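You operate a simulated robot arm through the tools that you are given. There is no shell and no other tool. Be economical: measure what you need, move in short steps, check, and stop when the job is done.

The job below is to be done with a simulated two-armed robot. You get a single attempt, and the scene is never put back.

## Task
Open the left cupboard door, fetch the small grey pin and set it on the third shelf from the bottom of the tall cupboard and shut the door again. Put one of the green caps from the top of the wall bench in the black bin. The order is free. Set down upright: small grey pin.

The check looks at the end state, three seconds after you hand in, the way a careful person would. Anything else that was tipped, shoved, dropped, spilled or broken makes it a failure. Lids that push on must go on centred and level and be pressed home; caps that screw on are set level and turned clockwise until they are tight.

## Robot
Two 6-joint arms with fingered hands on one trunk, on a base that drives. Base frame: it is fixed to the floor where the robot stands at the start and does not move with it; the origin is under the middle of the robot, x ahead of it, y to its left, z up. Readings come in mm, rad, newtons and seconds.
The left shoulder is at the start at [70, 191, 1398], the right one opposite. With the tool pointing down near the work surface each hand reaches from about 100 to 460 mm from the robot's upright axis, wherever it stands, measured 20 degrees to its own side. Places, roughly: black bin [-8500, 9750, 1000]; green cap [-8750, 9500, 1000]; left cupboard door [900, -100, 900]; small grey pin (5x5x5 cm) [500, -1600, 300]; third shelf of the tall cupboard [1100, -200, 900]. Payload 4.7 kg a hand.
The tool frame of a hand sits at the grasp point between the pads (the TCP): z along the fingers, y along the line on which they close. The tips reach 36 mm beyond it. Largest opening 120 mm; the body of the gripper starts 42 mm behind the TCP. The gripper is a hand of 5 fingers: y runs from the thumb to the fingers, the wrist lies at [-18, -113, -198] in the tool frame, and closing takes about 1.5 s.
Orientation is told as [roll, pitch, yaw] about the base's x, y, z axes, in that order, counted from this pose: with the fingers straight down and the wrist toward the robot, the tool's x, y and z point along [0, 1, 0], [1, 0, 0] and [0, 0, -1] of the base frame.

## Interface
- The arms move only by the tool step_arm. It takes "left_series", "right_series" or both (then of equal length, played together; a hand with none holds still); each is a list of rows, each an object of numbers (a shift or turn left out is 0, a gripper value left out holds the last): "tx", "ty", "tz": the shift along the base's x, y, z in mm; "ax", "ay", "az": the turn, a rotation vector about the base's x, y, z in rad. In form: [{"tx": .., "ty": .., "tz": .., "ax": .., "ay": .., "az": ..}, ...]. A call has 1 to 20 rows; each row shifts and turns the commanded pose from where the row before left it. "left_fingers" and "right_fingers" are, for a hand that has rows, the opening, from 0 (shut) to 1 (fully open), set as the call begins (left out, the last holds). Each row takes 0.2 s and may step no farther than 50 mm and 0.15 rad from the row before; otherwise, or with a gripper value out of range, the whole call is refused. Where a pose cannot be reached the arm comes as near as it can. A force on the tool above 40 N (or 10 N above the force at the start of the call, whichever is more), or a blocked arm, ends the call early, and 0.2 s more pass. Each finger travels about 45 mm/s and halts on what it meets, pressing with about 24 N; the grip force reading is that of the motor and also rises with nothing between the fingers. The clock runs only during rows and for 0.2 s after the last one: add rows that do not move to give the fingers time. The reply holds the time, the measured pose of the TCP, the force on the tool along the base axes, the opening and the grip force, in the units named above and with some noise, with the torque about the TCP (base axes, N m) and any sound that the robot's microphone picked up.
- Cameras (640 x 400 px; columns grow to the right, rows downward): "scene" is now at [137.3, -6.5, 1624]; the picture's right is [-0.07, -1.00, 0.00], its down [-0.62, 0.05, -0.78] and it looks along [0.78, -0.06, -0.62] (base axes); focal length 284 px, centre (320, 200). "left" rides on the left gripper at [-73, -91, -143] in its tool frame; the picture's right is [-0.80, -0.28, 0.53], its down [0.53, -0.73, 0.42] and it looks along [0.27, 0.62, 0.74] (tool axes); focal length 234 px, centre (320, 200). "right" rides on the right gripper at [73, -91, -143] in its tool frame; the picture's right is [-0.80, 0.28, -0.53], its down [-0.53, -0.73, 0.42] and it looks along [-0.27, 0.62, 0.74] (tool axes); focal length 234 px, centre (320, 200). There is no depth. A picture from a camera that has moved, and an enlarged one, comes with that camera's place and axes in the base frame and with its lens.
- get_image(camera): a new picture of that camera. The clock stands still meanwhile.
- raise_lower(by): slides the trunk up (or, below 0, down) by that many mm; the arms and the scene camera ride with it, the base frame stays. It gives what a move gives, with no picture.
- steer(legs): drives the robot by 1 to 6 legs, each [ahead, left, turn to the left] in mm, mm and rad, along the robot's own axes; the way and the turn of a leg run together, so that a leg with both is an arc; at most 1500 mm and 3.142 rad a leg. The arms and the cameras ride along, it lands a little off, and it stops where it bumps. It gives what a move gives.
- finger_targets(index, middle, ring, little, thumb_bend, thumb_turn, hand): sets how far each is bent, from 0 (flat) to 100 (curled in); at 30 the hand is open as for a grip, at 70 the pads meet at the TCP. One left out holds its place. A second passes; each finger stops where it meets its share of the squeeze, and holds until it gets a number again. A gripper value or a shape takes the hand back. It gives what a move gives, with no picture; readings hold the bend of each and the force on index, middle, ring, little, thumb and palm. thumb_turn goes from beside the hand (0) to across from the fingers (100), as for a grip.
- hand_shape(shape, hand): the hand has 5 fingers and takes this shape, open, in about a second: jaw (thumb against the fingers, like two jaws); tri (thumb and two fingers); tip (a fingertip pinch); poke (one finger out to press); point (the index stretched); flat (the hand flat); cup (the hand cupped); fist (a fist). The gripper value then closes the fingers along that shape, each until it touches; the sizes above hold for jaw. It gives what a move gives, with no picture.
- head_to(pan, tilt): turns the head with the scene camera to pan (to the left, within 1.501 rad either way) and tilt (down, from -0.506 to 1.204), counted from straight ahead of the robot. It gives what a move gives.
- enlarge(camera, box): a new picture of the part [left, top, right, bottom] of that camera's present view, enlarged. The clock stands still meanwhile.
- close_job(): hands the job in; it is judged then, once.

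Work in short steps. Places have to be worked out from the pictures, the camera data and where the tool is seen: move nearer, look again, correct. Check each grasp and each placing, and mend what went wrong. You have 165 turns and 118 pictures in all, those below and enlarged ones among them. Open the grippers and draw the arms clear of the work before you hand the job in, unless the task says otherwise; then end with one line.

The tools are called after ">>>" as name(argument=value, ...) on one line, values as JSON. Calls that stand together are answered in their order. step_arm: Moves the arms, as the interface text tells. Its arguments: {"type":"object","properties":{"left_series":{"type":"array","items":{"type":"object","properties":{"tx":{"type":"number"},"ty":{"type":"number"},"tz":{"type":"number"},"ax":{"type":"number"},"ay":{"type":"number"},"az":{"type":"number"}}}},"left_fingers":{"type":"number"},"right_series":{"type":"array","items":{"type":"object","properties":{"tx":{"type":"number"},"ty":{"type":"number"},"tz":{"type":"number"},"ax":{"type":"number"},"ay":{"type":"number"},"az":{"type":"number"}}}},"right_fingers":{"type":"number"}},"required":[]} The other tools are called the same way: raise_lower (by) slides the trunk up or down; hand_shape (shape, hand) gives the hand a shape; finger_targets (index, middle, ring, little, thumb_bend, thumb_turn, hand) moves the fingers one by one; steer (legs) drives the base; head_to (pan, tilt) turns the head that bears the scene camera; get_image (camera) takes a picture; enlarge (camera, box) takes an enlarged picture of a part of a camera's view; close_job () hands the job in.

At the start:

```text
clock: 0.0
left_position: [690.5, 163.7, 1181.5]
left_tcp_rot: [0.001, -0.001, 0.001]
left_wrist_force: [-0.1, 0.4, 0.4]
left_moment: [-0.04, -0.01, 0.01]
left_opening: 119.3
left_finger_force: 0.0
left_shape: jaw
left_bend: [30.0, 30.0, 30.0, 30.0, 30.0, 98.0]
left_finger forces: [0.1, 0.0, 0.0, 0.0, 0.1, 0.0]
right_position: [638.8, -306.4, 1156.9]
right_tcp_rot: [0.0, -0.001, -0.001]
right_wrist_force: [0.6, 0.5, 0.1]
right_moment: [0.0, 0.02, 0.01]
right_opening: 119.5
right_finger_force: 0.2
right_shape: jaw
right_bend: [30.0, 30.0, 30.0, 30.0, 30.0, 98.0]
right_finger forces: [0.0, 0.0, 0.0, 0.0, 0.1, 0.0]
trunk travel left (down, up): [-874.0, 66.0]
robot x, y, heading: [0.0, 1.1, 0.0]
head pan, tilt: [-0.073, 0.668]
```

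scene: 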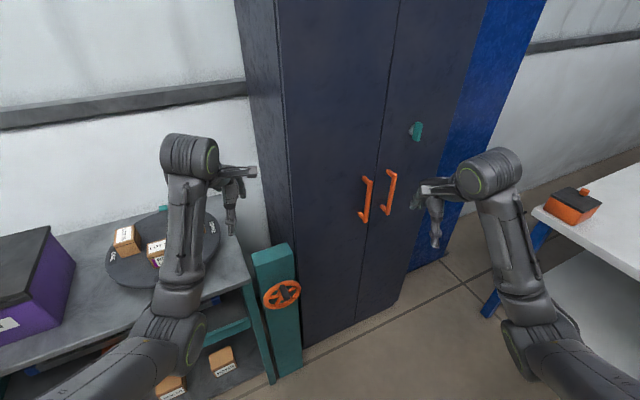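
right: 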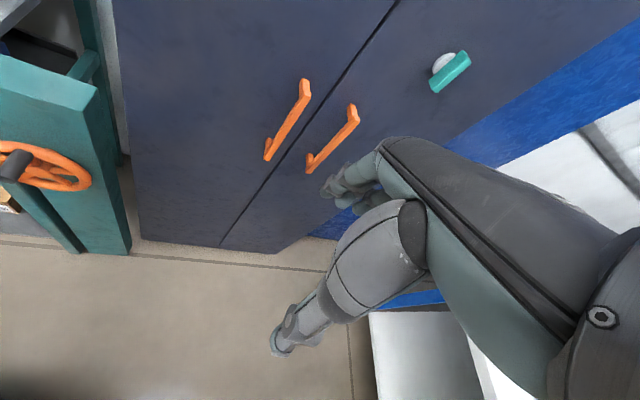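
left: 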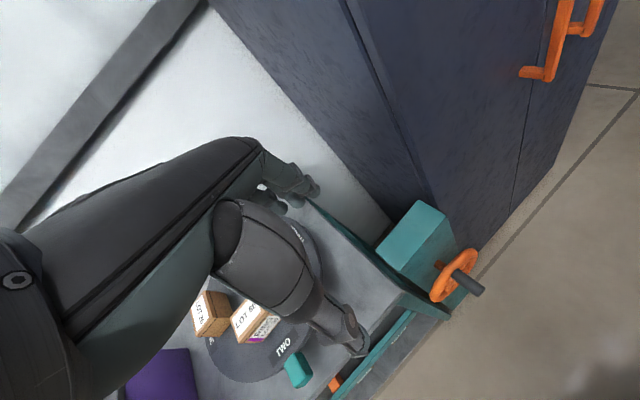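

I begin by looking around: first the cupboard with the head straight and level.

>>> head_to(pan=-0.2, tilt=0.35)

>>> get_image(camera="scene")

>>> head_to(pan=-1.3, tilt=0.6)

>>> get_image(camera="scene")

```text
clock: 0.8
left_position: [687.8, 163.2, 1180.5]
left_tcp_rot: [0.0, -0.001, 0.0]
left_wrist_force: [0.6, 0.2, 0.0]
left_moment: [0.0, 0.01, 0.01]
left_opening: 119.5
left_finger_force: 0.0
left_shape: jaw
left_bend: [30.0, 30.0, 30.0, 30.0, 30.0, 98.0]
left_finger forces: [0.0, 0.0, 0.1, 0.0, 0.0, 0.0]
right_position: [638.0, -305.7, 1156.9]
right_tcp_rot: [0.001, 0.001, 0.0]
right_wrist_force: [-0.1, 0.1, 0.9]
right_moment: [-0.01, -0.01, 0.01]
right_opening: 119.6
right_finger_force: 0.1
right_shape: jaw
right_bend: [30.0, 30.0, 30.0, 30.0, 30.0, 98.0]
right_finger forces: [0.1, 0.0, 0.0, 0.1, 0.1, 0.0]
trunk travel left (down, up): [-874.0, 66.0]
robot x, y, heading: [0.3, -5.3, -0.001]
head pan, tilt: [-0.201, 0.351]
```

```text
114 pictures are left
camera scene: at [142.6, -18.8, 1652.7], right [-0.2, -0.98, 0.0], down [-0.34, 0.07, -0.94], along [0.92, -0.19, -0.34], focal length 284 px, centre (320, 200)
```

scene: 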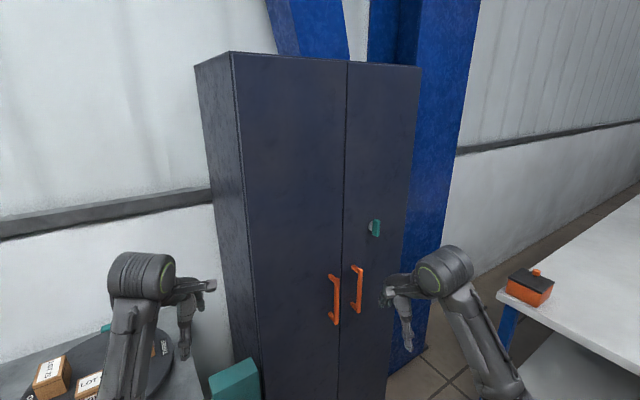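

```text
clock: 2.1
left_position: [689.0, 162.9, 1181.6]
left_tcp_rot: [-0.001, 0.0, 0.0]
left_wrist_force: [0.4, -0.1, -0.5]
left_moment: [-0.02, 0.0, -0.01]
left_opening: 120.1
left_finger_force: 0.0
left_shape: jaw
left_bend: [30.0, 30.0, 30.0, 30.0, 30.0, 98.0]
left_finger forces: [0.0, 0.1, 0.1, 0.0, 0.0, 0.0]
right_position: [637.3, -306.4, 1155.9]
right_tcp_rot: [0.0, 0.001, -0.001]
right_wrist_force: [0.5, 0.3, -0.5]
right_moment: [0.02, -0.02, 0.02]
right_opening: 119.6
right_finger_force: 0.1
right_shape: jaw
right_bend: [30.0, 30.0, 30.0, 30.0, 30.0, 98.0]
right_finger forces: [0.0, 0.0, 0.0, 0.0, 0.0, 0.0]
trunk travel left (down, up): [-874.0, 66.0]
robot x, y, heading: [-0.3, 0.0, -0.004]
head pan, tilt: [-1.3, 0.6]
```

```text
113 pictures are left
camera scene: at [75.1, -85.4, 1630.0], right [-0.96, -0.27, 0.0], down [-0.15, 0.54, -0.83], along [0.22, -0.8, -0.56], focal length 284 px, centre (320, 200)
```

scene: 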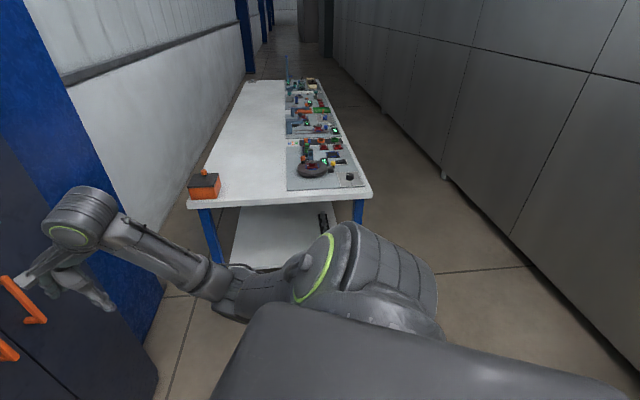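

The pin seems to lie on the under-shelf of the white table to the right. I enlarge there.

>>> enlarge(camera="scene", box=[200, 160, 400, 285])

>>> head_to(pan=1.3, tilt=0.3)

>>> get_image(camera="scene")

```text
3.20 times, centred on (300, 222) of scene
camera zoom: at [75.1, -85.4, 1630.0], right [-0.96, -0.27, 0.0], down [-0.15, 0.54, -0.83], along [0.22, -0.8, -0.56], focal length 908 px, centre (384, 128)
```

zoom: 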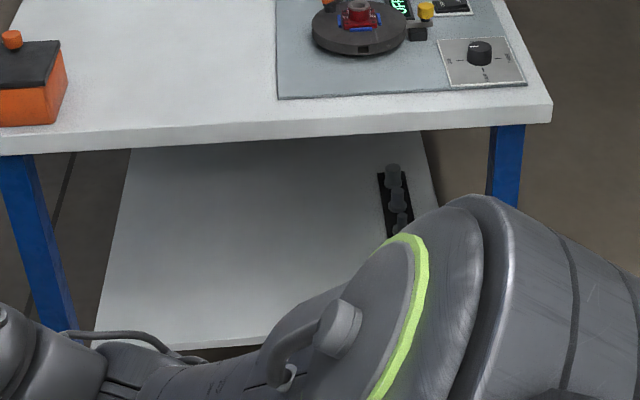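

```text
clock: 4.5
left_position: [689.2, 164.3, 1181.7]
left_tcp_rot: [0.0, 0.001, 0.001]
left_wrist_force: [-0.3, 1.2, -0.1]
left_moment: [-0.01, 0.0, 0.04]
left_opening: 119.6
left_finger_force: 0.1
left_shape: jaw
left_bend: [30.0, 30.0, 30.0, 30.0, 30.0, 98.0]
left_finger forces: [0.0, 0.0, 0.0, 0.0, 0.1, 0.0]
right_position: [637.8, -306.8, 1155.9]
right_tcp_rot: [0.001, -0.001, -0.003]
right_wrist_force: [0.7, -0.1, -1.4]
right_moment: [-0.01, 0.03, 0.02]
right_opening: 119.9
right_finger_force: 0.0
right_shape: jaw
right_bend: [30.0, 30.0, 30.0, 30.0, 30.0, 98.0]
right_finger forces: [0.0, 0.0, 0.0, 0.1, 0.0, 0.0]
trunk travel left (down, up): [-874.0, 66.0]
robot x, y, heading: [0.0, -3.3, 0.002]
head pan, tilt: [1.3, 0.3]
```

```text
111 pictures are left
camera scene: at [76.4, 89.7, 1657.5], right [0.96, -0.27, 0.0], down [-0.08, -0.28, -0.96], along [0.26, 0.92, -0.3], focal length 284 px, centre (320, 200)
```

scene: 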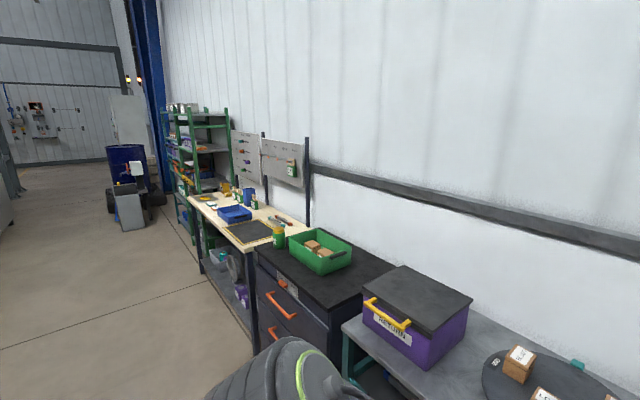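

The pins stand in a small black rack on the under-shelf, at about (490, -1680). The table is turned by about 0.41 rad and its long side faces the aisle. I drive back, then sideways into the aisle, and face that long side.

>>> steer(legs=[[-550, 0, 0], [0, -1400, 0], [0, -250, 0.41]])

>>> head_to(pan=0.0, tilt=0.8)

>>> get_image(camera="scene")

```text
clock: 15.7
left_position: [78.9, -1240.6, 1180.4]
left_tcp_rot: [0.001, 0.0, 0.407]
left_wrist_force: [-0.3, 0.7, 0.2]
left_moment: [-0.03, -0.01, 0.0]
left_opening: 119.7
left_finger_force: 0.0
left_shape: jaw
left_bend: [30.0, 30.0, 30.0, 30.0, 30.0, 98.0]
left_finger forces: [0.0, 0.0, 0.1, 0.1, 0.1, 0.0]
right_position: [218.3, -1691.9, 1157.2]
right_tcp_rot: [-0.002, 0.0, 0.407]
right_wrist_force: [0.5, 0.7, 0.8]
right_moment: [0.01, 0.02, -0.02]
right_opening: 119.7
right_finger_force: 0.1
right_shape: jaw
right_bend: [30.0, 30.0, 30.0, 30.0, 30.0, 98.0]
right_finger forces: [0.0, 0.0, 0.0, 0.0, 0.0, 0.0]
trunk travel left (down, up): [-874.0, 66.0]
robot x, y, heading: [-486.6, -1664.0, 0.415]
head pan, tilt: [1.3, 0.3]
```

```text
clock: 17.2
left_position: [79.4, -1241.5, 1180.9]
left_tcp_rot: [0.0, 0.001, 0.408]
left_wrist_force: [0.6, 0.5, 1.1]
left_moment: [-0.01, 0.0, 0.03]
left_opening: 119.8
left_finger_force: 0.0
left_shape: jaw
left_bend: [30.0, 30.0, 30.0, 30.0, 30.0, 98.0]
left_finger forces: [0.0, 0.0, 0.0, 0.0, 0.1, 0.0]
right_position: [219.5, -1693.9, 1156.5]
right_tcp_rot: [0.001, 0.002, 0.407]
right_wrist_force: [0.2, -0.1, -0.5]
right_moment: [0.02, -0.01, 0.02]
right_opening: 119.6
right_finger_force: 0.2
right_shape: jaw
right_bend: [30.0, 30.0, 30.0, 30.0, 30.0, 98.0]
right_finger forces: [0.0, 0.0, 0.0, 0.1, 0.0, 0.1]
trunk travel left (down, up): [-874.0, 66.0]
robot x, y, heading: [-487.6, -1665.7, 0.407]
head pan, tilt: [0.0, 0.799]
```

```text
110 pictures are left
camera scene: at [-366.4, -1613.2, 1613.2], right [0.4, -0.92, 0.0], down [-0.66, -0.28, -0.7], along [0.64, 0.28, -0.72], focal length 284 px, centre (320, 200)
```

scene: 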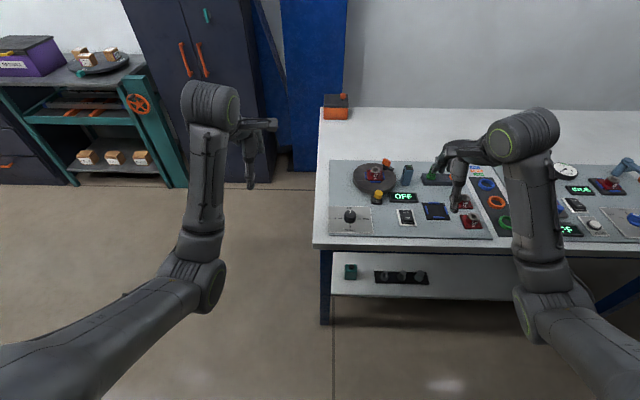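

I see the rack under the near edge with three pins in it, and a teal item beside it. I back off, lower the trunk and look under the table.

>>> steer(legs=[[-330, -60, 0]])

>>> raise_lower(by=-750)

>>> head_to(pan=0.0, tilt=0.45)

>>> get_image(camera="scene")

>>> get_image(camera="right")

```text
clock: 19.1
left_position: [-145.3, -1392.0, 1184.2]
left_tcp_rot: [0.0, -0.005, 0.407]
left_wrist_force: [-1.4, -1.3, 0.0]
left_moment: [0.07, -0.12, 0.0]
left_opening: 119.9
left_finger_force: 0.0
left_shape: jaw
left_bend: [30.0, 30.0, 30.0, 30.0, 30.0, 98.0]
left_finger forces: [0.1, 0.1, 0.0, 0.0, 0.0, 0.1]
right_position: [-5.3, -1843.3, 1160.2]
right_tcp_rot: [-0.001, -0.004, 0.404]
right_wrist_force: [-1.7, 0.6, 0.8]
right_moment: [0.0, -0.08, -0.01]
right_opening: 119.8
right_finger_force: 0.2
right_shape: jaw
right_bend: [30.0, 30.0, 30.0, 30.0, 30.0, 98.0]
right_finger forces: [0.0, 0.0, 0.0, 0.0, 0.1, 0.0]
trunk travel left (down, up): [-874.0, 66.0]
robot x, y, heading: [-707.0, -1812.9, 0.412]
head pan, tilt: [0.0, 0.799]
stopped in leg 1: the robot was blocked; the commanded pose is now the measured one
```

```text
refused: -750 is not a number from -400 to 400
```

```text
clock: 19.9
left_position: [-138.2, -1388.6, 1179.3]
left_tcp_rot: [0.001, 0.002, 0.406]
left_wrist_force: [0.9, -0.5, 0.2]
left_moment: [0.01, 0.02, -0.06]
left_opening: 119.8
left_finger_force: 0.1
left_shape: jaw
left_bend: [30.0, 30.0, 30.0, 30.0, 30.0, 98.0]
left_finger forces: [0.0, 0.0, 0.0, 0.0, 0.0, 0.0]
right_position: [1.8, -1841.0, 1154.1]
right_tcp_rot: [0.001, 0.002, 0.406]
right_wrist_force: [0.4, 1.0, -0.3]
right_moment: [0.01, 0.01, 0.0]
right_opening: 119.7
right_finger_force: 0.0
right_shape: jaw
right_bend: [30.0, 30.0, 30.0, 30.0, 30.0, 98.0]
right_finger forces: [0.0, 0.1, 0.0, 0.0, 0.0, 0.0]
trunk travel left (down, up): [-874.0, 66.0]
robot x, y, heading: [-704.5, -1810.7, 0.411]
head pan, tilt: [0.0, 0.45]
```

```text
109 pictures are left
camera scene: at [-573.2, -1755.9, 1643.3], right [0.4, -0.92, 0.0], down [-0.4, -0.17, -0.9], along [0.83, 0.36, -0.44], focal length 284 px, centre (320, 200)
```

scene: 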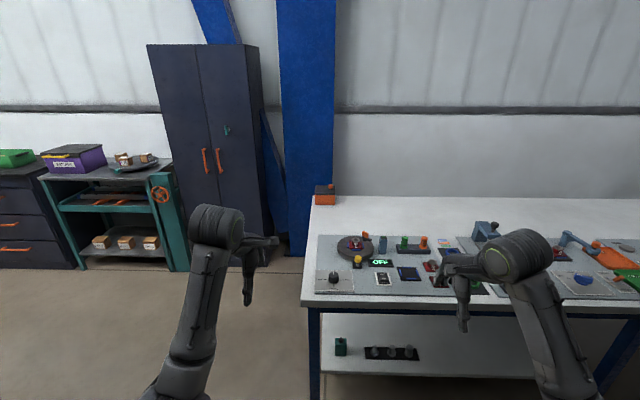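

```text
108 pictures are left
camera right: at [-110.0, -1810.0, 1298.2], right [0.58, -0.63, 0.52], down [-0.46, -0.78, -0.42], along [0.67, 0.0, -0.74], focal length 234 px, centre (320, 200)
```

right: 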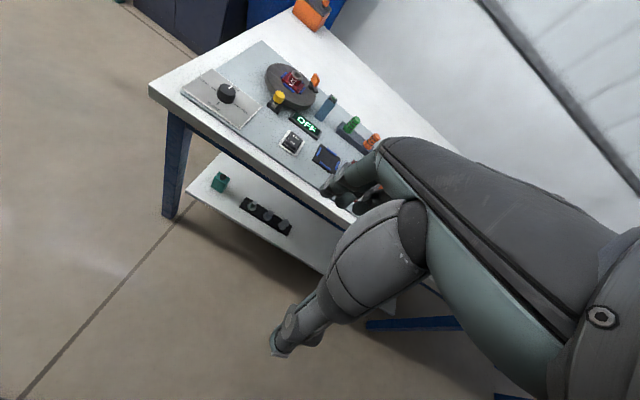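

The robot touched the lockers behind, so the room to back up is used. The hands are about 300 mm clear of the table edge. Triangulated, the table top is at about z=740 and the rack at (469,-1694). I lower in two steps.

>>> raise_lower(by=-400)

>>> raise_lower(by=-300)

>>> get_image(camera="scene")

>>> get_image(camera="right")

```text
clock: 23.8
left_position: [-138.7, -1389.1, 779.3]
left_tcp_rot: [0.0, 0.002, 0.406]
left_wrist_force: [-0.4, 0.4, 0.6]
left_moment: [0.03, -0.02, 0.02]
left_opening: 120.0
left_finger_force: 0.1
left_shape: jaw
left_bend: [30.0, 30.0, 30.0, 30.0, 30.0, 98.0]
left_finger forces: [0.1, 0.1, 0.0, 0.0, 0.0, 0.0]
right_position: [1.0, -1840.9, 755.6]
right_tcp_rot: [0.001, 0.002, 0.407]
right_wrist_force: [-0.8, 0.8, 0.3]
right_moment: [0.0, 0.03, 0.03]
right_opening: 119.8
right_finger_force: 0.1
right_shape: jaw
right_bend: [30.0, 30.0, 30.0, 30.0, 30.0, 98.0]
right_finger forces: [0.0, 0.0, 0.0, 0.0, 0.0, 0.0]
trunk travel left (down, up): [-474.0, 466.0]
robot x, y, heading: [-704.5, -1811.7, 0.411]
head pan, tilt: [0.0, 0.45]
```

```text
clock: 26.8
left_position: [-139.2, -1388.8, 480.8]
left_tcp_rot: [0.0, 0.001, 0.408]
left_wrist_force: [0.3, 0.9, 0.6]
left_moment: [0.02, -0.01, -0.01]
left_opening: 119.7
left_finger_force: 0.0
left_shape: jaw
left_bend: [30.0, 30.0, 30.0, 30.0, 30.0, 98.0]
left_finger forces: [0.0, 0.0, 0.0, 0.0, 0.1, 0.0]
right_position: [0.1, -1841.5, 456.5]
right_tcp_rot: [0.0, 0.003, 0.406]
right_wrist_force: [0.7, 0.1, 0.2]
right_moment: [0.0, 0.01, -0.01]
right_opening: 119.9
right_finger_force: 0.0
right_shape: jaw
right_bend: [30.0, 30.0, 30.0, 30.0, 30.0, 98.0]
right_finger forces: [0.0, 0.1, 0.0, 0.0, 0.1, 0.0]
trunk travel left (down, up): [-174.0, 766.0]
robot x, y, heading: [-708.1, -1812.4, 0.408]
head pan, tilt: [0.0, 0.45]
```

```text
107 pictures are left
camera scene: at [-574.9, -1756.2, 943.6], right [0.4, -0.92, 0.0], down [-0.4, -0.17, -0.9], along [0.83, 0.36, -0.44], focal length 284 px, centre (320, 200)
```

scene: 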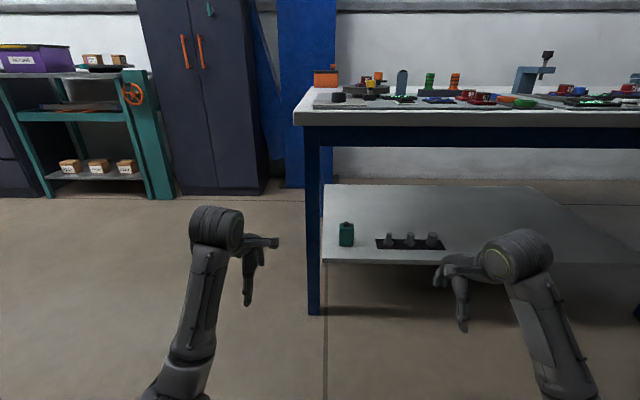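

```text
106 pictures are left
camera right: at [-111.3, -1810.2, 598.9], right [0.57, -0.63, 0.52], down [-0.46, -0.78, -0.42], along [0.67, 0.0, -0.74], focal length 234 px, centre (320, 200)
```

right: 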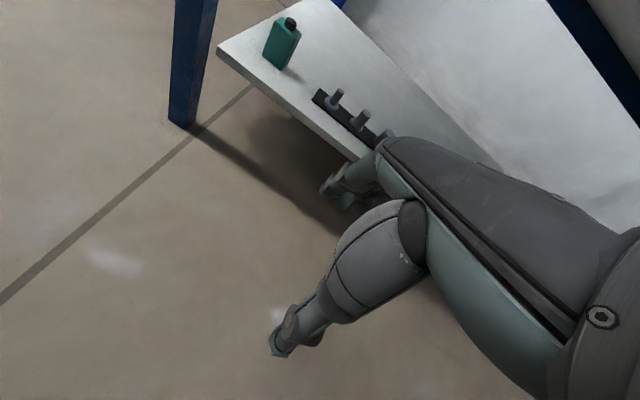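

Let me enlarge the rack.

>>> enlarge(camera="scene", box=[330, 210, 460, 275])

>>> enlarge(camera="right", box=[240, 0, 440, 180])

```text
4.92 times, centred on (395, 242) of scene
camera zoom: at [-574.9, -1756.2, 943.6], right [0.4, -0.92, 0.0], down [-0.4, -0.17, -0.9], along [0.83, 0.36, -0.44], focal length 1396 px, centre (-49, -9)
```

zoom: 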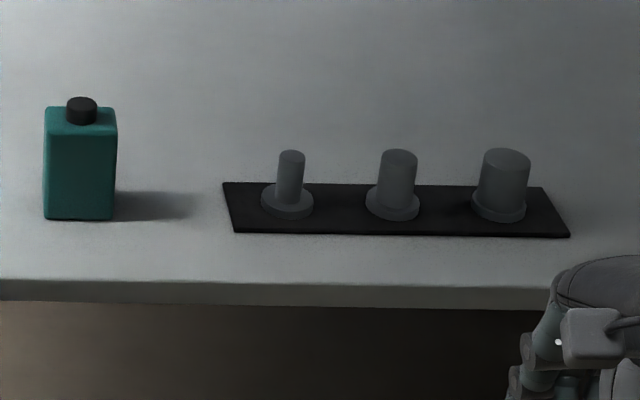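

```text
2.22 times, centred on (340, 90) of right
camera zoom: at [-111.3, -1810.2, 598.9], right [0.57, -0.63, 0.52], down [-0.46, -0.78, -0.42], along [0.67, 0.0, -0.74], focal length 520 px, centre (276, 444)
```

zoom: 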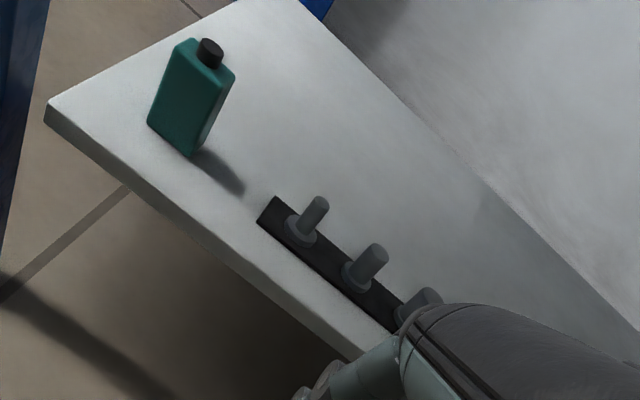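

The small pin is the leftmost one. It has a stem about 22 mm wide and a flange about 48 mm wide, with its base at about (470,-1621,243) and top at z≈296. I draw the left hand back and outward so it passes the table leg, then drive forward in part.

>>> step_arm(left_series=[{"tx": -45, "ty": -5}, {"tx": -45, "ty": -5}, {"tx": -45, "ty": -5}, {"tx": -45, "ty": -5}, {"tx": -45, "ty": 0}, {"tx": -40, "ty": 20}])

>>> steer(legs=[[300, 15, 0]])

>>> get_image(camera="scene")

>>> get_image(camera="right")

```text
clock: 28.1
left_position: [-343.2, -1363.2, 377.3]
left_tcp_rot: [-0.003, -0.002, 0.405]
left_wrist_force: [0.7, 0.4, -0.6]
left_moment: [0.01, 0.02, -0.01]
left_opening: 119.9
left_finger_force: 0.1
left_shape: jaw
left_bend: [30.0, 30.0, 30.0, 30.0, 30.0, 98.0]
left_finger forces: [0.0, 0.0, 0.1, 0.0, 0.1, 0.0]
left hand out of reach, approached as far as the arm can: row 1, 2, 3, 4, 5, 6
right_position: [-0.0, -1841.6, 455.6]
right_tcp_rot: [-0.001, 0.001, 0.406]
right_wrist_force: [-0.5, -0.9, 0.3]
right_moment: [0.04, 0.04, 0.02]
right_opening: 119.9
right_finger_force: 0.0
right_shape: jaw
right_bend: [30.0, 30.0, 30.0, 30.0, 30.0, 98.0]
right_finger forces: [0.0, 0.1, 0.1, 0.0, 0.1, 0.1]
trunk travel left (down, up): [-174.0, 766.0]
robot x, y, heading: [-703.8, -1813.1, 0.406]
head pan, tilt: [0.0, 0.45]
```

```text
clock: 30.2
left_position: [-68.7, -1233.1, 377.8]
left_tcp_rot: [-0.002, -0.002, 0.401]
left_wrist_force: [-0.4, 0.4, 0.0]
left_moment: [-0.03, -0.02, -0.01]
left_opening: 120.0
left_finger_force: 0.0
left_shape: jaw
left_bend: [30.0, 30.0, 30.0, 30.0, 30.0, 98.0]
left_finger forces: [0.0, 0.1, 0.0, 0.0, 0.0, 0.1]
right_position: [271.7, -1711.8, 455.2]
right_tcp_rot: [-0.001, 0.001, 0.402]
right_wrist_force: [0.4, 0.0, -0.3]
right_moment: [0.03, 0.03, -0.02]
right_opening: 119.9
right_finger_force: 0.0
right_shape: jaw
right_bend: [30.0, 30.0, 30.0, 30.0, 30.0, 98.0]
right_finger forces: [0.0, 0.1, 0.1, 0.0, 0.0, 0.1]
trunk travel left (down, up): [-174.0, 766.0]
robot x, y, heading: [-436.6, -1678.5, 0.404]
head pan, tilt: [0.0, 0.45]
```

```text
103 pictures are left
camera scene: at [-302.7, -1624.3, 943.6], right [0.39, -0.92, 0.0], down [-0.4, -0.17, -0.9], along [0.83, 0.35, -0.44], focal length 284 px, centre (320, 200)
```

scene: 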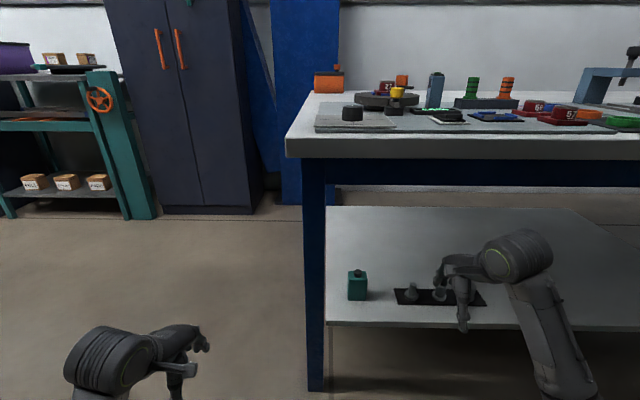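

```text
102 pictures are left
camera right: at [160.6, -1680.5, 598.7], right [0.57, -0.63, 0.52], down [-0.47, -0.78, -0.42], along [0.67, 0.0, -0.74], focal length 234 px, centre (320, 200)
```

right: 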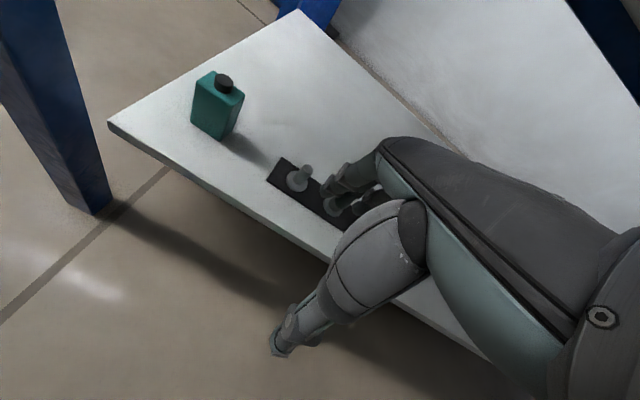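

I zoom the hand camera on the pin to refine its place.

>>> enlarge(camera="right", box=[250, 140, 410, 240])

>>> enlarge(camera="scene", box=[340, 230, 540, 355])

```text
4.00 times, centred on (330, 190) of right
camera zoom: at [160.6, -1680.5, 598.7], right [0.57, -0.63, 0.52], down [-0.47, -0.78, -0.42], along [0.67, 0.0, -0.74], focal length 937 px, centre (280, 240)
```

zoom: 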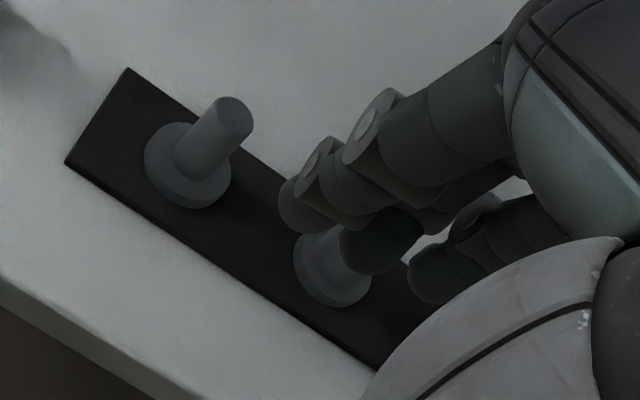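

```text
3.20 times, centred on (440, 292) of scene
camera zoom: at [-302.7, -1624.3, 943.6], right [0.39, -0.92, 0.0], down [-0.4, -0.17, -0.9], along [0.83, 0.35, -0.44], focal length 908 px, centre (-64, -96)
```

zoom: 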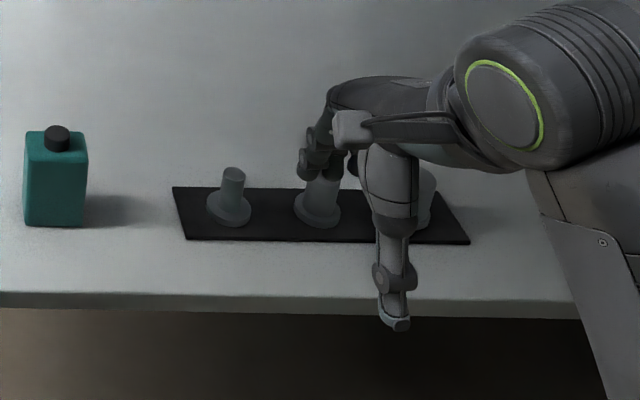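

The pin refines to about (464,-1624). I lower the trunk 105 mm so the tips clear the pins and the wrist passes below the table apron, then drive forward most of the way.

>>> raise_lower(by=-105)

>>> steer(legs=[[180, 5, 0]])

>>> get_image(camera="scene")

>>> get_image(camera="right")

```text
clock: 31.6
left_position: [-69.0, -1232.2, 273.0]
left_tcp_rot: [-0.002, -0.001, 0.402]
left_wrist_force: [0.5, 0.3, -0.3]
left_moment: [0.02, -0.02, 0.01]
left_opening: 119.7
left_finger_force: 0.0
left_shape: jaw
left_bend: [30.0, 30.0, 30.0, 30.0, 30.0, 98.0]
left_finger forces: [0.0, 0.0, 0.0, 0.0, 0.0, 0.0]
right_position: [271.8, -1711.5, 351.3]
right_tcp_rot: [0.001, 0.002, 0.4]
right_wrist_force: [-0.6, 0.2, 0.5]
right_moment: [0.0, -0.01, 0.0]
right_opening: 119.7
right_finger_force: 0.0
right_shape: jaw
right_bend: [30.0, 30.0, 30.0, 30.0, 30.0, 98.0]
right_finger forces: [0.0, 0.0, 0.0, 0.0, 0.0, 0.0]
trunk travel left (down, up): [-69.0, 871.0]
robot x, y, heading: [-433.4, -1677.0, 0.398]
head pan, tilt: [0.0, 0.45]
```

```text
clock: 33.1
left_position: [96.0, -1157.7, 272.6]
left_tcp_rot: [-0.001, -0.002, 0.402]
left_wrist_force: [1.1, 0.8, 0.3]
left_moment: [-0.03, 0.01, -0.02]
left_opening: 119.7
left_finger_force: 0.1
left_shape: jaw
left_bend: [30.0, 30.0, 30.0, 30.0, 30.0, 98.0]
left_finger forces: [0.0, 0.1, 0.1, 0.1, 0.1, 0.0]
right_position: [436.4, -1636.5, 350.4]
right_tcp_rot: [-0.001, 0.001, 0.401]
right_wrist_force: [-0.3, 0.6, -0.1]
right_moment: [0.02, -0.02, 0.0]
right_opening: 120.0
right_finger_force: 0.1
right_shape: jaw
right_bend: [30.0, 30.0, 30.0, 30.0, 30.0, 98.0]
right_finger forces: [0.0, 0.1, 0.1, 0.0, 0.0, 0.1]
trunk travel left (down, up): [-69.0, 871.0]
robot x, y, heading: [-271.3, -1602.7, 0.399]
head pan, tilt: [0.0, 0.45]
```

```text
99 pictures are left
camera scene: at [-138.2, -1549.1, 838.6], right [0.39, -0.92, 0.0], down [-0.4, -0.17, -0.9], along [0.83, 0.35, -0.44], focal length 284 px, centre (320, 200)
```

scene: 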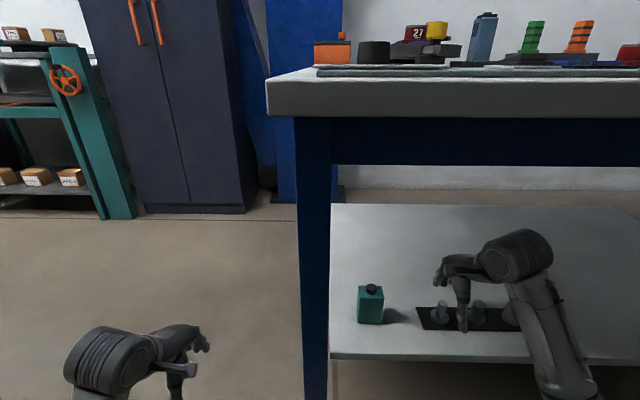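

```text
98 pictures are left
camera right: at [325.1, -1605.2, 493.7], right [0.57, -0.63, 0.52], down [-0.47, -0.78, -0.42], along [0.67, 0.0, -0.74], focal length 234 px, centre (320, 200)
```

right: 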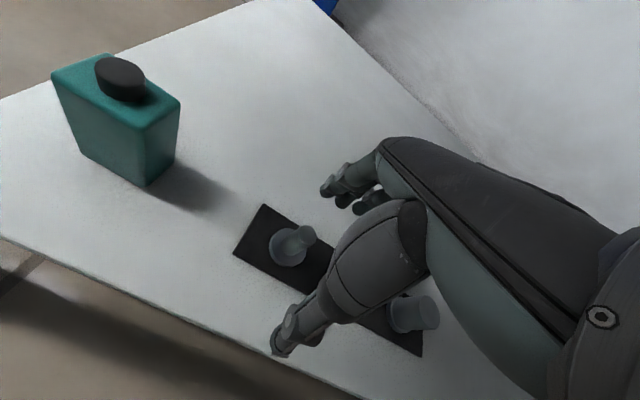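

From the hand camera the pin is at about (459,-1623). I move over it and descend to TCP z≈292.

>>> step_arm(right_series=[{"tx": 11, "ty": 6.5}, {"tx": 11.5, "ty": 7}, {"tz": -20}, {"tz": -20}, {"tz": -18}, {}], right_fingers=1)

>>> get_image(camera="right")

>>> enlarge(camera="scene", box=[340, 210, 580, 360])

```text
clock: 34.5
left_position: [96.1, -1157.3, 272.5]
left_tcp_rot: [-0.002, -0.002, 0.401]
left_wrist_force: [0.8, 0.3, -0.2]
left_moment: [0.01, 0.01, 0.03]
left_opening: 119.9
left_finger_force: 0.1
left_shape: jaw
left_bend: [30.0, 30.0, 30.0, 30.0, 30.0, 98.0]
left_finger forces: [0.0, 0.1, 0.1, 0.1, 0.0, 0.0]
right_position: [459.8, -1623.6, 293.1]
right_tcp_rot: [0.0, 0.001, 0.402]
right_wrist_force: [-0.8, -0.1, -1.2]
right_moment: [0.0, -0.02, 0.01]
right_opening: 119.8
right_finger_force: 0.0
right_shape: jaw
right_bend: [30.0, 30.0, 30.0, 30.0, 30.0, 98.0]
right_finger forces: [0.0, 0.0, 0.0, 0.0, 0.0, 0.0]
trunk travel left (down, up): [-69.0, 871.0]
robot x, y, heading: [-270.4, -1604.3, 0.396]
head pan, tilt: [0.0, 0.45]
```

```text
97 pictures are left
camera right: at [347.6, -1592.7, 436.6], right [0.57, -0.63, 0.52], down [-0.47, -0.78, -0.42], along [0.67, 0.0, -0.74], focal length 234 px, centre (320, 200)
```

right: 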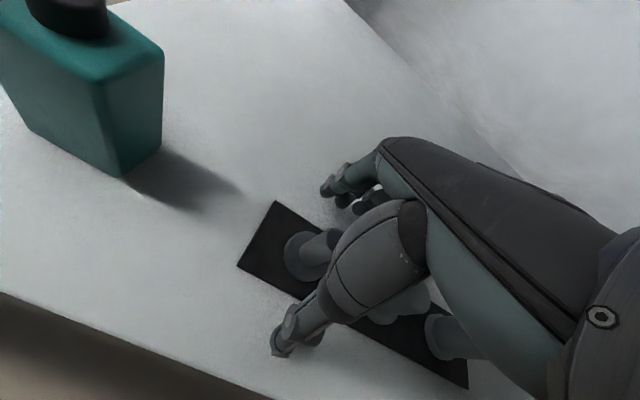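

```text
2.67 times, centred on (460, 285) of scene
camera zoom: at [-138.1, -1549.1, 838.6], right [0.39, -0.92, 0.0], down [-0.4, -0.17, -0.9], along [0.83, 0.35, -0.44], focal length 756 px, centre (-53, -27)
```

zoom: 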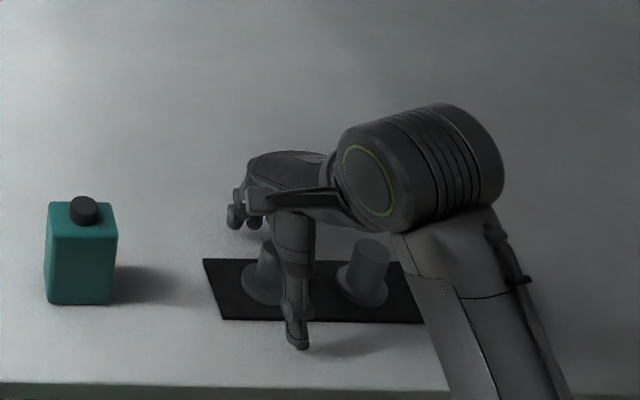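

The pin is centred between thumb and fingers. I close the hand.

>>> step_arm(right_series=[{}, {}, {}, {}, {}, {}, {}, {}, {}], right_fingers=0)

>>> get_image(camera="right")

```text
clock: 36.5
left_position: [95.2, -1156.9, 271.8]
left_tcp_rot: [-0.002, -0.002, 0.401]
left_wrist_force: [0.3, 0.0, -0.7]
left_moment: [0.01, -0.01, 0.02]
left_opening: 119.7
left_finger_force: 0.1
left_shape: jaw
left_bend: [30.0, 30.0, 30.0, 30.0, 30.0, 98.0]
left_finger forces: [0.0, 0.0, 0.1, 0.0, 0.1, 0.1]
right_position: [459.8, -1623.7, 294.4]
right_tcp_rot: [0.0, 0.002, 0.402]
right_wrist_force: [0.2, -1.5, 3.5]
right_moment: [-0.02, -0.09, 0.0]
right_opening: 20.4
right_finger_force: 24.1
right_shape: jaw
right_bend: [73.0, 57.0, 64.0, 62.0, 74.0, 100.0]
right_finger forces: [12.4, 7.6, 0.0, 0.0, 20.6, 0.0]
trunk travel left (down, up): [-69.0, 871.0]
robot x, y, heading: [-269.7, -1604.5, 0.402]
head pan, tilt: [0.0, 0.45]
```

```text
95 pictures are left
camera right: at [347.5, -1592.9, 437.3], right [0.57, -0.63, 0.53], down [-0.47, -0.78, -0.42], along [0.68, 0.0, -0.74], focal length 234 px, centre (320, 200)
```

right: 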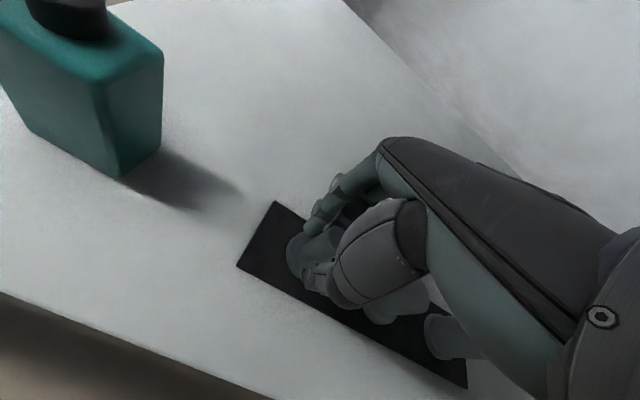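

The hand grips the stem at about 20 mm opening, with thumb, index and middle loaded. I lift by 60 mm and check.

>>> step_arm(right_series=[{"tz": 10}, {"tz": 15}, {"tz": 15}, {"tz": 15}, {"tz": 10}])

>>> get_image(camera="right")

>>> enlarge(camera="scene", box=[340, 210, 580, 360])

```text
clock: 37.7
left_position: [95.3, -1157.8, 271.3]
left_tcp_rot: [-0.002, -0.001, 0.401]
left_wrist_force: [-0.4, 0.3, -0.8]
left_moment: [0.03, -0.02, -0.05]
left_opening: 119.6
left_finger_force: 0.1
left_shape: jaw
left_bend: [30.0, 30.0, 30.0, 30.0, 30.0, 98.0]
left_finger forces: [0.1, 0.1, 0.0, 0.1, 0.1, 0.0]
right_position: [458.1, -1623.3, 359.7]
right_tcp_rot: [0.001, 0.003, 0.401]
right_wrist_force: [-0.5, -0.8, -1.9]
right_moment: [0.03, -0.03, 0.01]
right_opening: 19.5
right_finger_force: 24.4
right_shape: jaw
right_bend: [73.0, 57.0, 64.0, 62.0, 74.0, 100.0]
right_finger forces: [12.1, 7.1, 0.0, 0.0, 19.8, 0.0]
trunk travel left (down, up): [-69.0, 871.0]
robot x, y, heading: [-269.5, -1599.9, 0.405]
head pan, tilt: [0.0, 0.45]
```

```text
94 pictures are left
camera right: at [346.7, -1592.1, 501.5], right [0.57, -0.63, 0.52], down [-0.47, -0.78, -0.42], along [0.67, 0.0, -0.74], focal length 234 px, centre (320, 200)
```

right: 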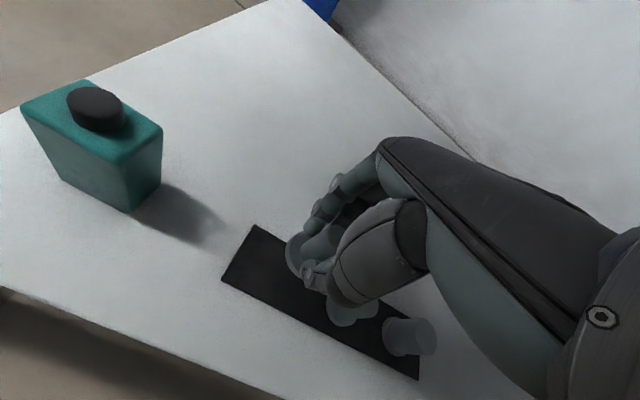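

```text
2.67 times, centred on (460, 285) of scene
camera zoom: at [-138.0, -1549.1, 838.5], right [0.39, -0.92, 0.0], down [-0.4, -0.17, -0.9], along [0.83, 0.35, -0.44], focal length 756 px, centre (-53, -27)
```

zoom: 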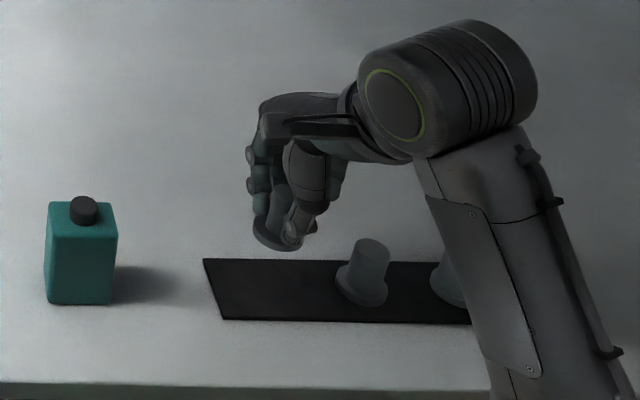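

The pin is held and its neighbours were not touched. I drive back out and raise the trunk.

>>> steer(legs=[[-400, 0, 0]])

>>> raise_lower(by=400)

>>> raise_lower(by=400)

>>> get_image(camera="right")

```text
clock: 40.2
left_position: [-270.1, -1313.0, 272.3]
left_tcp_rot: [-0.002, -0.001, 0.398]
left_wrist_force: [1.1, 0.5, 1.0]
left_moment: [0.01, 0.04, -0.03]
left_opening: 119.6
left_finger_force: 0.0
left_shape: jaw
left_bend: [30.0, 30.0, 30.0, 30.0, 30.0, 98.0]
left_finger forces: [0.1, 0.1, 0.1, 0.0, 0.0, 0.0]
right_position: [92.5, -1780.5, 358.4]
right_tcp_rot: [0.001, 0.002, 0.398]
right_wrist_force: [-0.4, -0.7, -0.8]
right_moment: [0.02, 0.0, -0.01]
right_opening: 19.5
right_finger_force: 24.1
right_shape: jaw
right_bend: [73.0, 57.0, 64.0, 62.0, 74.0, 100.0]
right_finger forces: [12.0, 7.2, 0.0, 0.0, 19.8, 0.0]
trunk travel left (down, up): [-69.0, 871.0]
robot x, y, heading: [-634.7, -1763.1, 0.398]
head pan, tilt: [0.0, 0.45]
```

```text
clock: 44.0
left_position: [-268.7, -1313.3, 671.7]
left_tcp_rot: [-0.001, 0.0, 0.398]
left_wrist_force: [0.3, -0.3, -0.3]
left_moment: [0.01, 0.0, -0.01]
left_opening: 119.7
left_finger_force: 0.0
left_shape: jaw
left_bend: [30.0, 30.0, 30.0, 30.0, 30.0, 98.0]
left_finger forces: [0.1, 0.1, 0.0, 0.0, 0.1, 0.1]
right_position: [92.5, -1780.8, 758.3]
right_tcp_rot: [-0.001, 0.001, 0.399]
right_wrist_force: [-0.4, -0.1, -1.6]
right_moment: [-0.02, 0.01, 0.0]
right_opening: 19.7
right_finger_force: 23.4
right_shape: jaw
right_bend: [73.0, 57.0, 64.0, 62.0, 74.0, 100.0]
right_finger forces: [12.1, 7.0, 0.0, 0.1, 19.8, 0.1]
trunk travel left (down, up): [-469.0, 471.0]
robot x, y, heading: [-635.3, -1760.9, 0.404]
head pan, tilt: [0.0, 0.45]
```

```text
clock: 47.8
left_position: [-269.3, -1312.7, 1073.0]
left_tcp_rot: [-0.001, -0.002, 0.399]
left_wrist_force: [0.3, 0.1, 0.6]
left_moment: [0.03, -0.01, 0.01]
left_opening: 119.9
left_finger_force: 0.2
left_shape: jaw
left_bend: [30.0, 30.0, 30.0, 30.0, 30.0, 98.0]
left_finger forces: [0.1, 0.1, 0.1, 0.1, 0.1, 0.0]
right_position: [92.9, -1779.3, 1158.4]
right_tcp_rot: [-0.001, 0.001, 0.397]
right_wrist_force: [-0.5, 0.2, -0.3]
right_moment: [0.0, -0.03, -0.04]
right_opening: 19.8
right_finger_force: 24.0
right_shape: jaw
right_bend: [73.0, 57.0, 64.0, 62.0, 74.0, 100.0]
right_finger forces: [12.0, 7.1, 0.1, 0.0, 19.8, 0.0]
trunk travel left (down, up): [-869.0, 71.0]
robot x, y, heading: [-637.7, -1759.8, 0.399]
head pan, tilt: [0.0, 0.45]
```

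```text
92 pictures are left
camera right: at [-18.9, -1748.8, 1301.2], right [0.57, -0.63, 0.52], down [-0.47, -0.77, -0.42], along [0.67, 0.0, -0.74], focal length 234 px, centre (320, 200)
```

right: 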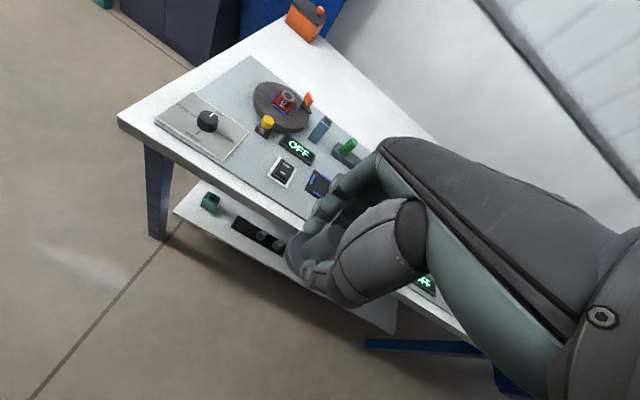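

Now I strafe back to the cupboard area, turn to face it, and look at the doors.

>>> steer(legs=[[100, 900, 0], [0, 0, -0.4], [450, 500, 0]])

>>> head_to(pan=0.0, tilt=0.35)

>>> get_image(camera="scene")

```text
clock: 54.3
left_position: [-380.5, -629.1, 1070.6]
left_tcp_rot: [-0.001, -0.001, 0.02]
left_wrist_force: [0.7, -0.1, 0.1]
left_moment: [0.01, 0.02, -0.04]
left_opening: 119.7
left_finger_force: 0.1
left_shape: jaw
left_bend: [30.0, 30.0, 30.0, 30.0, 30.0, 98.0]
left_finger forces: [0.0, 0.0, 0.1, 0.0, 0.0, 0.1]
right_position: [-216.0, -1197.3, 1158.7]
right_tcp_rot: [0.0, 0.003, 0.021]
right_wrist_force: [-0.2, 0.0, -0.9]
right_moment: [0.02, -0.02, -0.02]
right_opening: 19.4
right_finger_force: 23.7
right_shape: jaw
right_bend: [73.0, 57.0, 64.0, 62.0, 74.0, 100.0]
right_finger forces: [12.1, 6.9, 0.1, 0.1, 19.6, 0.0]
trunk travel left (down, up): [-869.0, 71.0]
robot x, y, heading: [-886.1, -909.4, 0.018]
head pan, tilt: [0.0, 0.45]
stopped in leg 3: the robot was blocked; the commanded pose is now the measured one
```

```text
clock: 55.0
left_position: [-378.8, -628.8, 1072.0]
left_tcp_rot: [-0.003, 0.0, 0.023]
left_wrist_force: [0.5, -0.3, 0.5]
left_moment: [0.01, 0.0, 0.0]
left_opening: 119.8
left_finger_force: 0.0
left_shape: jaw
left_bend: [30.0, 30.0, 30.0, 30.0, 30.0, 98.0]
left_finger forces: [0.0, 0.1, 0.1, 0.0, 0.0, 0.0]
right_position: [-215.6, -1197.6, 1158.1]
right_tcp_rot: [-0.001, 0.003, 0.021]
right_wrist_force: [0.5, -0.4, -1.1]
right_moment: [-0.03, 0.02, 0.0]
right_opening: 19.6
right_finger_force: 24.3
right_shape: jaw
right_bend: [73.0, 57.0, 64.0, 62.0, 74.0, 100.0]
right_finger forces: [12.0, 6.9, 0.0, 0.0, 19.7, 0.0]
trunk travel left (down, up): [-869.0, 71.0]
robot x, y, heading: [-885.1, -909.1, 0.019]
head pan, tilt: [0.0, 0.351]
```

```text
91 pictures are left
camera scene: at [-740.1, -905.3, 1647.6], right [0.02, -1.0, 0.0], down [-0.34, -0.01, -0.94], along [0.94, 0.02, -0.34], focal length 284 px, centre (320, 200)
```

scene: 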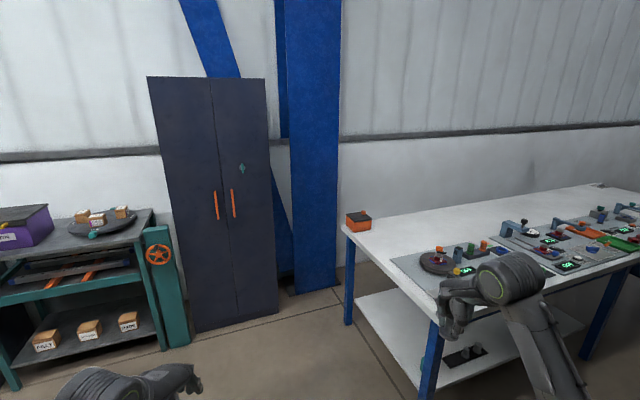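

The drive was blocked right at the start of leg 3. I look to the left to see what's there.

>>> head_to(pan=1.4, tilt=0.7)

>>> get_image(camera="scene")

>>> head_to(pan=0.5, tilt=1.0)

>>> get_image(camera="scene")

```text
clock: 56.5
left_position: [-380.0, -629.5, 1072.2]
left_tcp_rot: [-0.001, -0.002, 0.02]
left_wrist_force: [0.0, -0.2, -0.7]
left_moment: [-0.06, -0.03, -0.01]
left_opening: 119.6
left_finger_force: 0.1
left_shape: jaw
left_bend: [30.0, 30.0, 30.0, 30.0, 30.0, 98.0]
left_finger forces: [0.0, 0.1, 0.0, 0.0, 0.1, 0.0]
right_position: [-215.5, -1197.9, 1158.5]
right_tcp_rot: [-0.001, 0.001, 0.02]
right_wrist_force: [0.0, -0.4, -0.2]
right_moment: [-0.01, -0.01, -0.03]
right_opening: 19.6
right_finger_force: 24.2
right_shape: jaw
right_bend: [73.0, 57.0, 64.0, 62.0, 74.0, 100.0]
right_finger forces: [12.0, 6.9, 0.0, 0.1, 19.6, 0.0]
trunk travel left (down, up): [-869.0, 71.0]
robot x, y, heading: [-886.4, -905.2, 0.027]
head pan, tilt: [1.4, 0.7]
```

```text
90 pictures are left
camera scene: at [-821.4, -823.6, 1616.4], right [0.99, -0.15, 0.0], down [-0.1, -0.64, -0.77], along [0.11, 0.76, -0.64], focal length 284 px, centre (320, 200)
```

scene: 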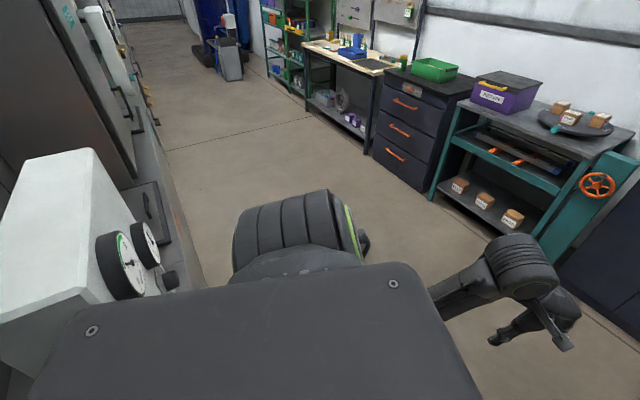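

```text
clock: 57.7
left_position: [-379.1, -630.9, 1072.5]
left_tcp_rot: [-0.002, -0.002, 0.021]
left_wrist_force: [-0.6, -0.1, 0.3]
left_moment: [0.0, -0.01, -0.01]
left_opening: 119.8
left_finger_force: 0.0
left_shape: jaw
left_bend: [30.0, 30.0, 30.0, 30.0, 30.0, 98.0]
left_finger forces: [0.1, 0.0, 0.0, 0.0, 0.0, 0.0]
right_position: [-217.3, -1195.7, 1158.2]
right_tcp_rot: [0.001, 0.003, 0.02]
right_wrist_force: [-0.7, 0.2, -1.0]
right_moment: [-0.01, -0.03, -0.01]
right_opening: 19.6
right_finger_force: 24.2
right_shape: jaw
right_bend: [73.0, 57.0, 64.0, 62.0, 74.0, 100.0]
right_finger forces: [12.0, 6.9, 0.1, 0.0, 19.6, 0.1]
trunk travel left (down, up): [-869.0, 71.0]
robot x, y, heading: [-888.1, -904.6, 0.021]
head pan, tilt: [0.499, 1.0]
```

```text
89 pictures are left
camera scene: at [-773.7, -872.9, 1593.0], right [0.5, -0.87, 0.0], down [-0.73, -0.42, -0.54], along [0.47, 0.27, -0.84], focal length 284 px, centre (320, 200)
```

scene: 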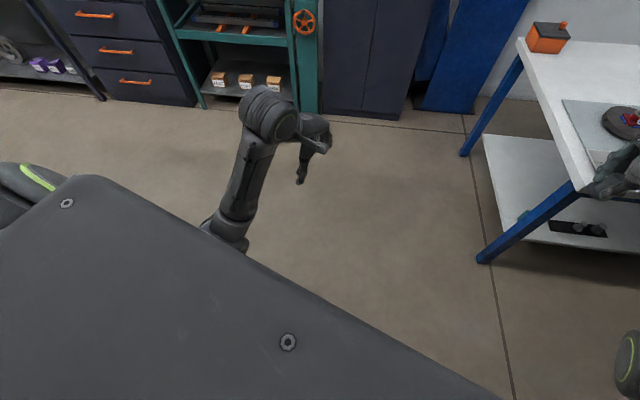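

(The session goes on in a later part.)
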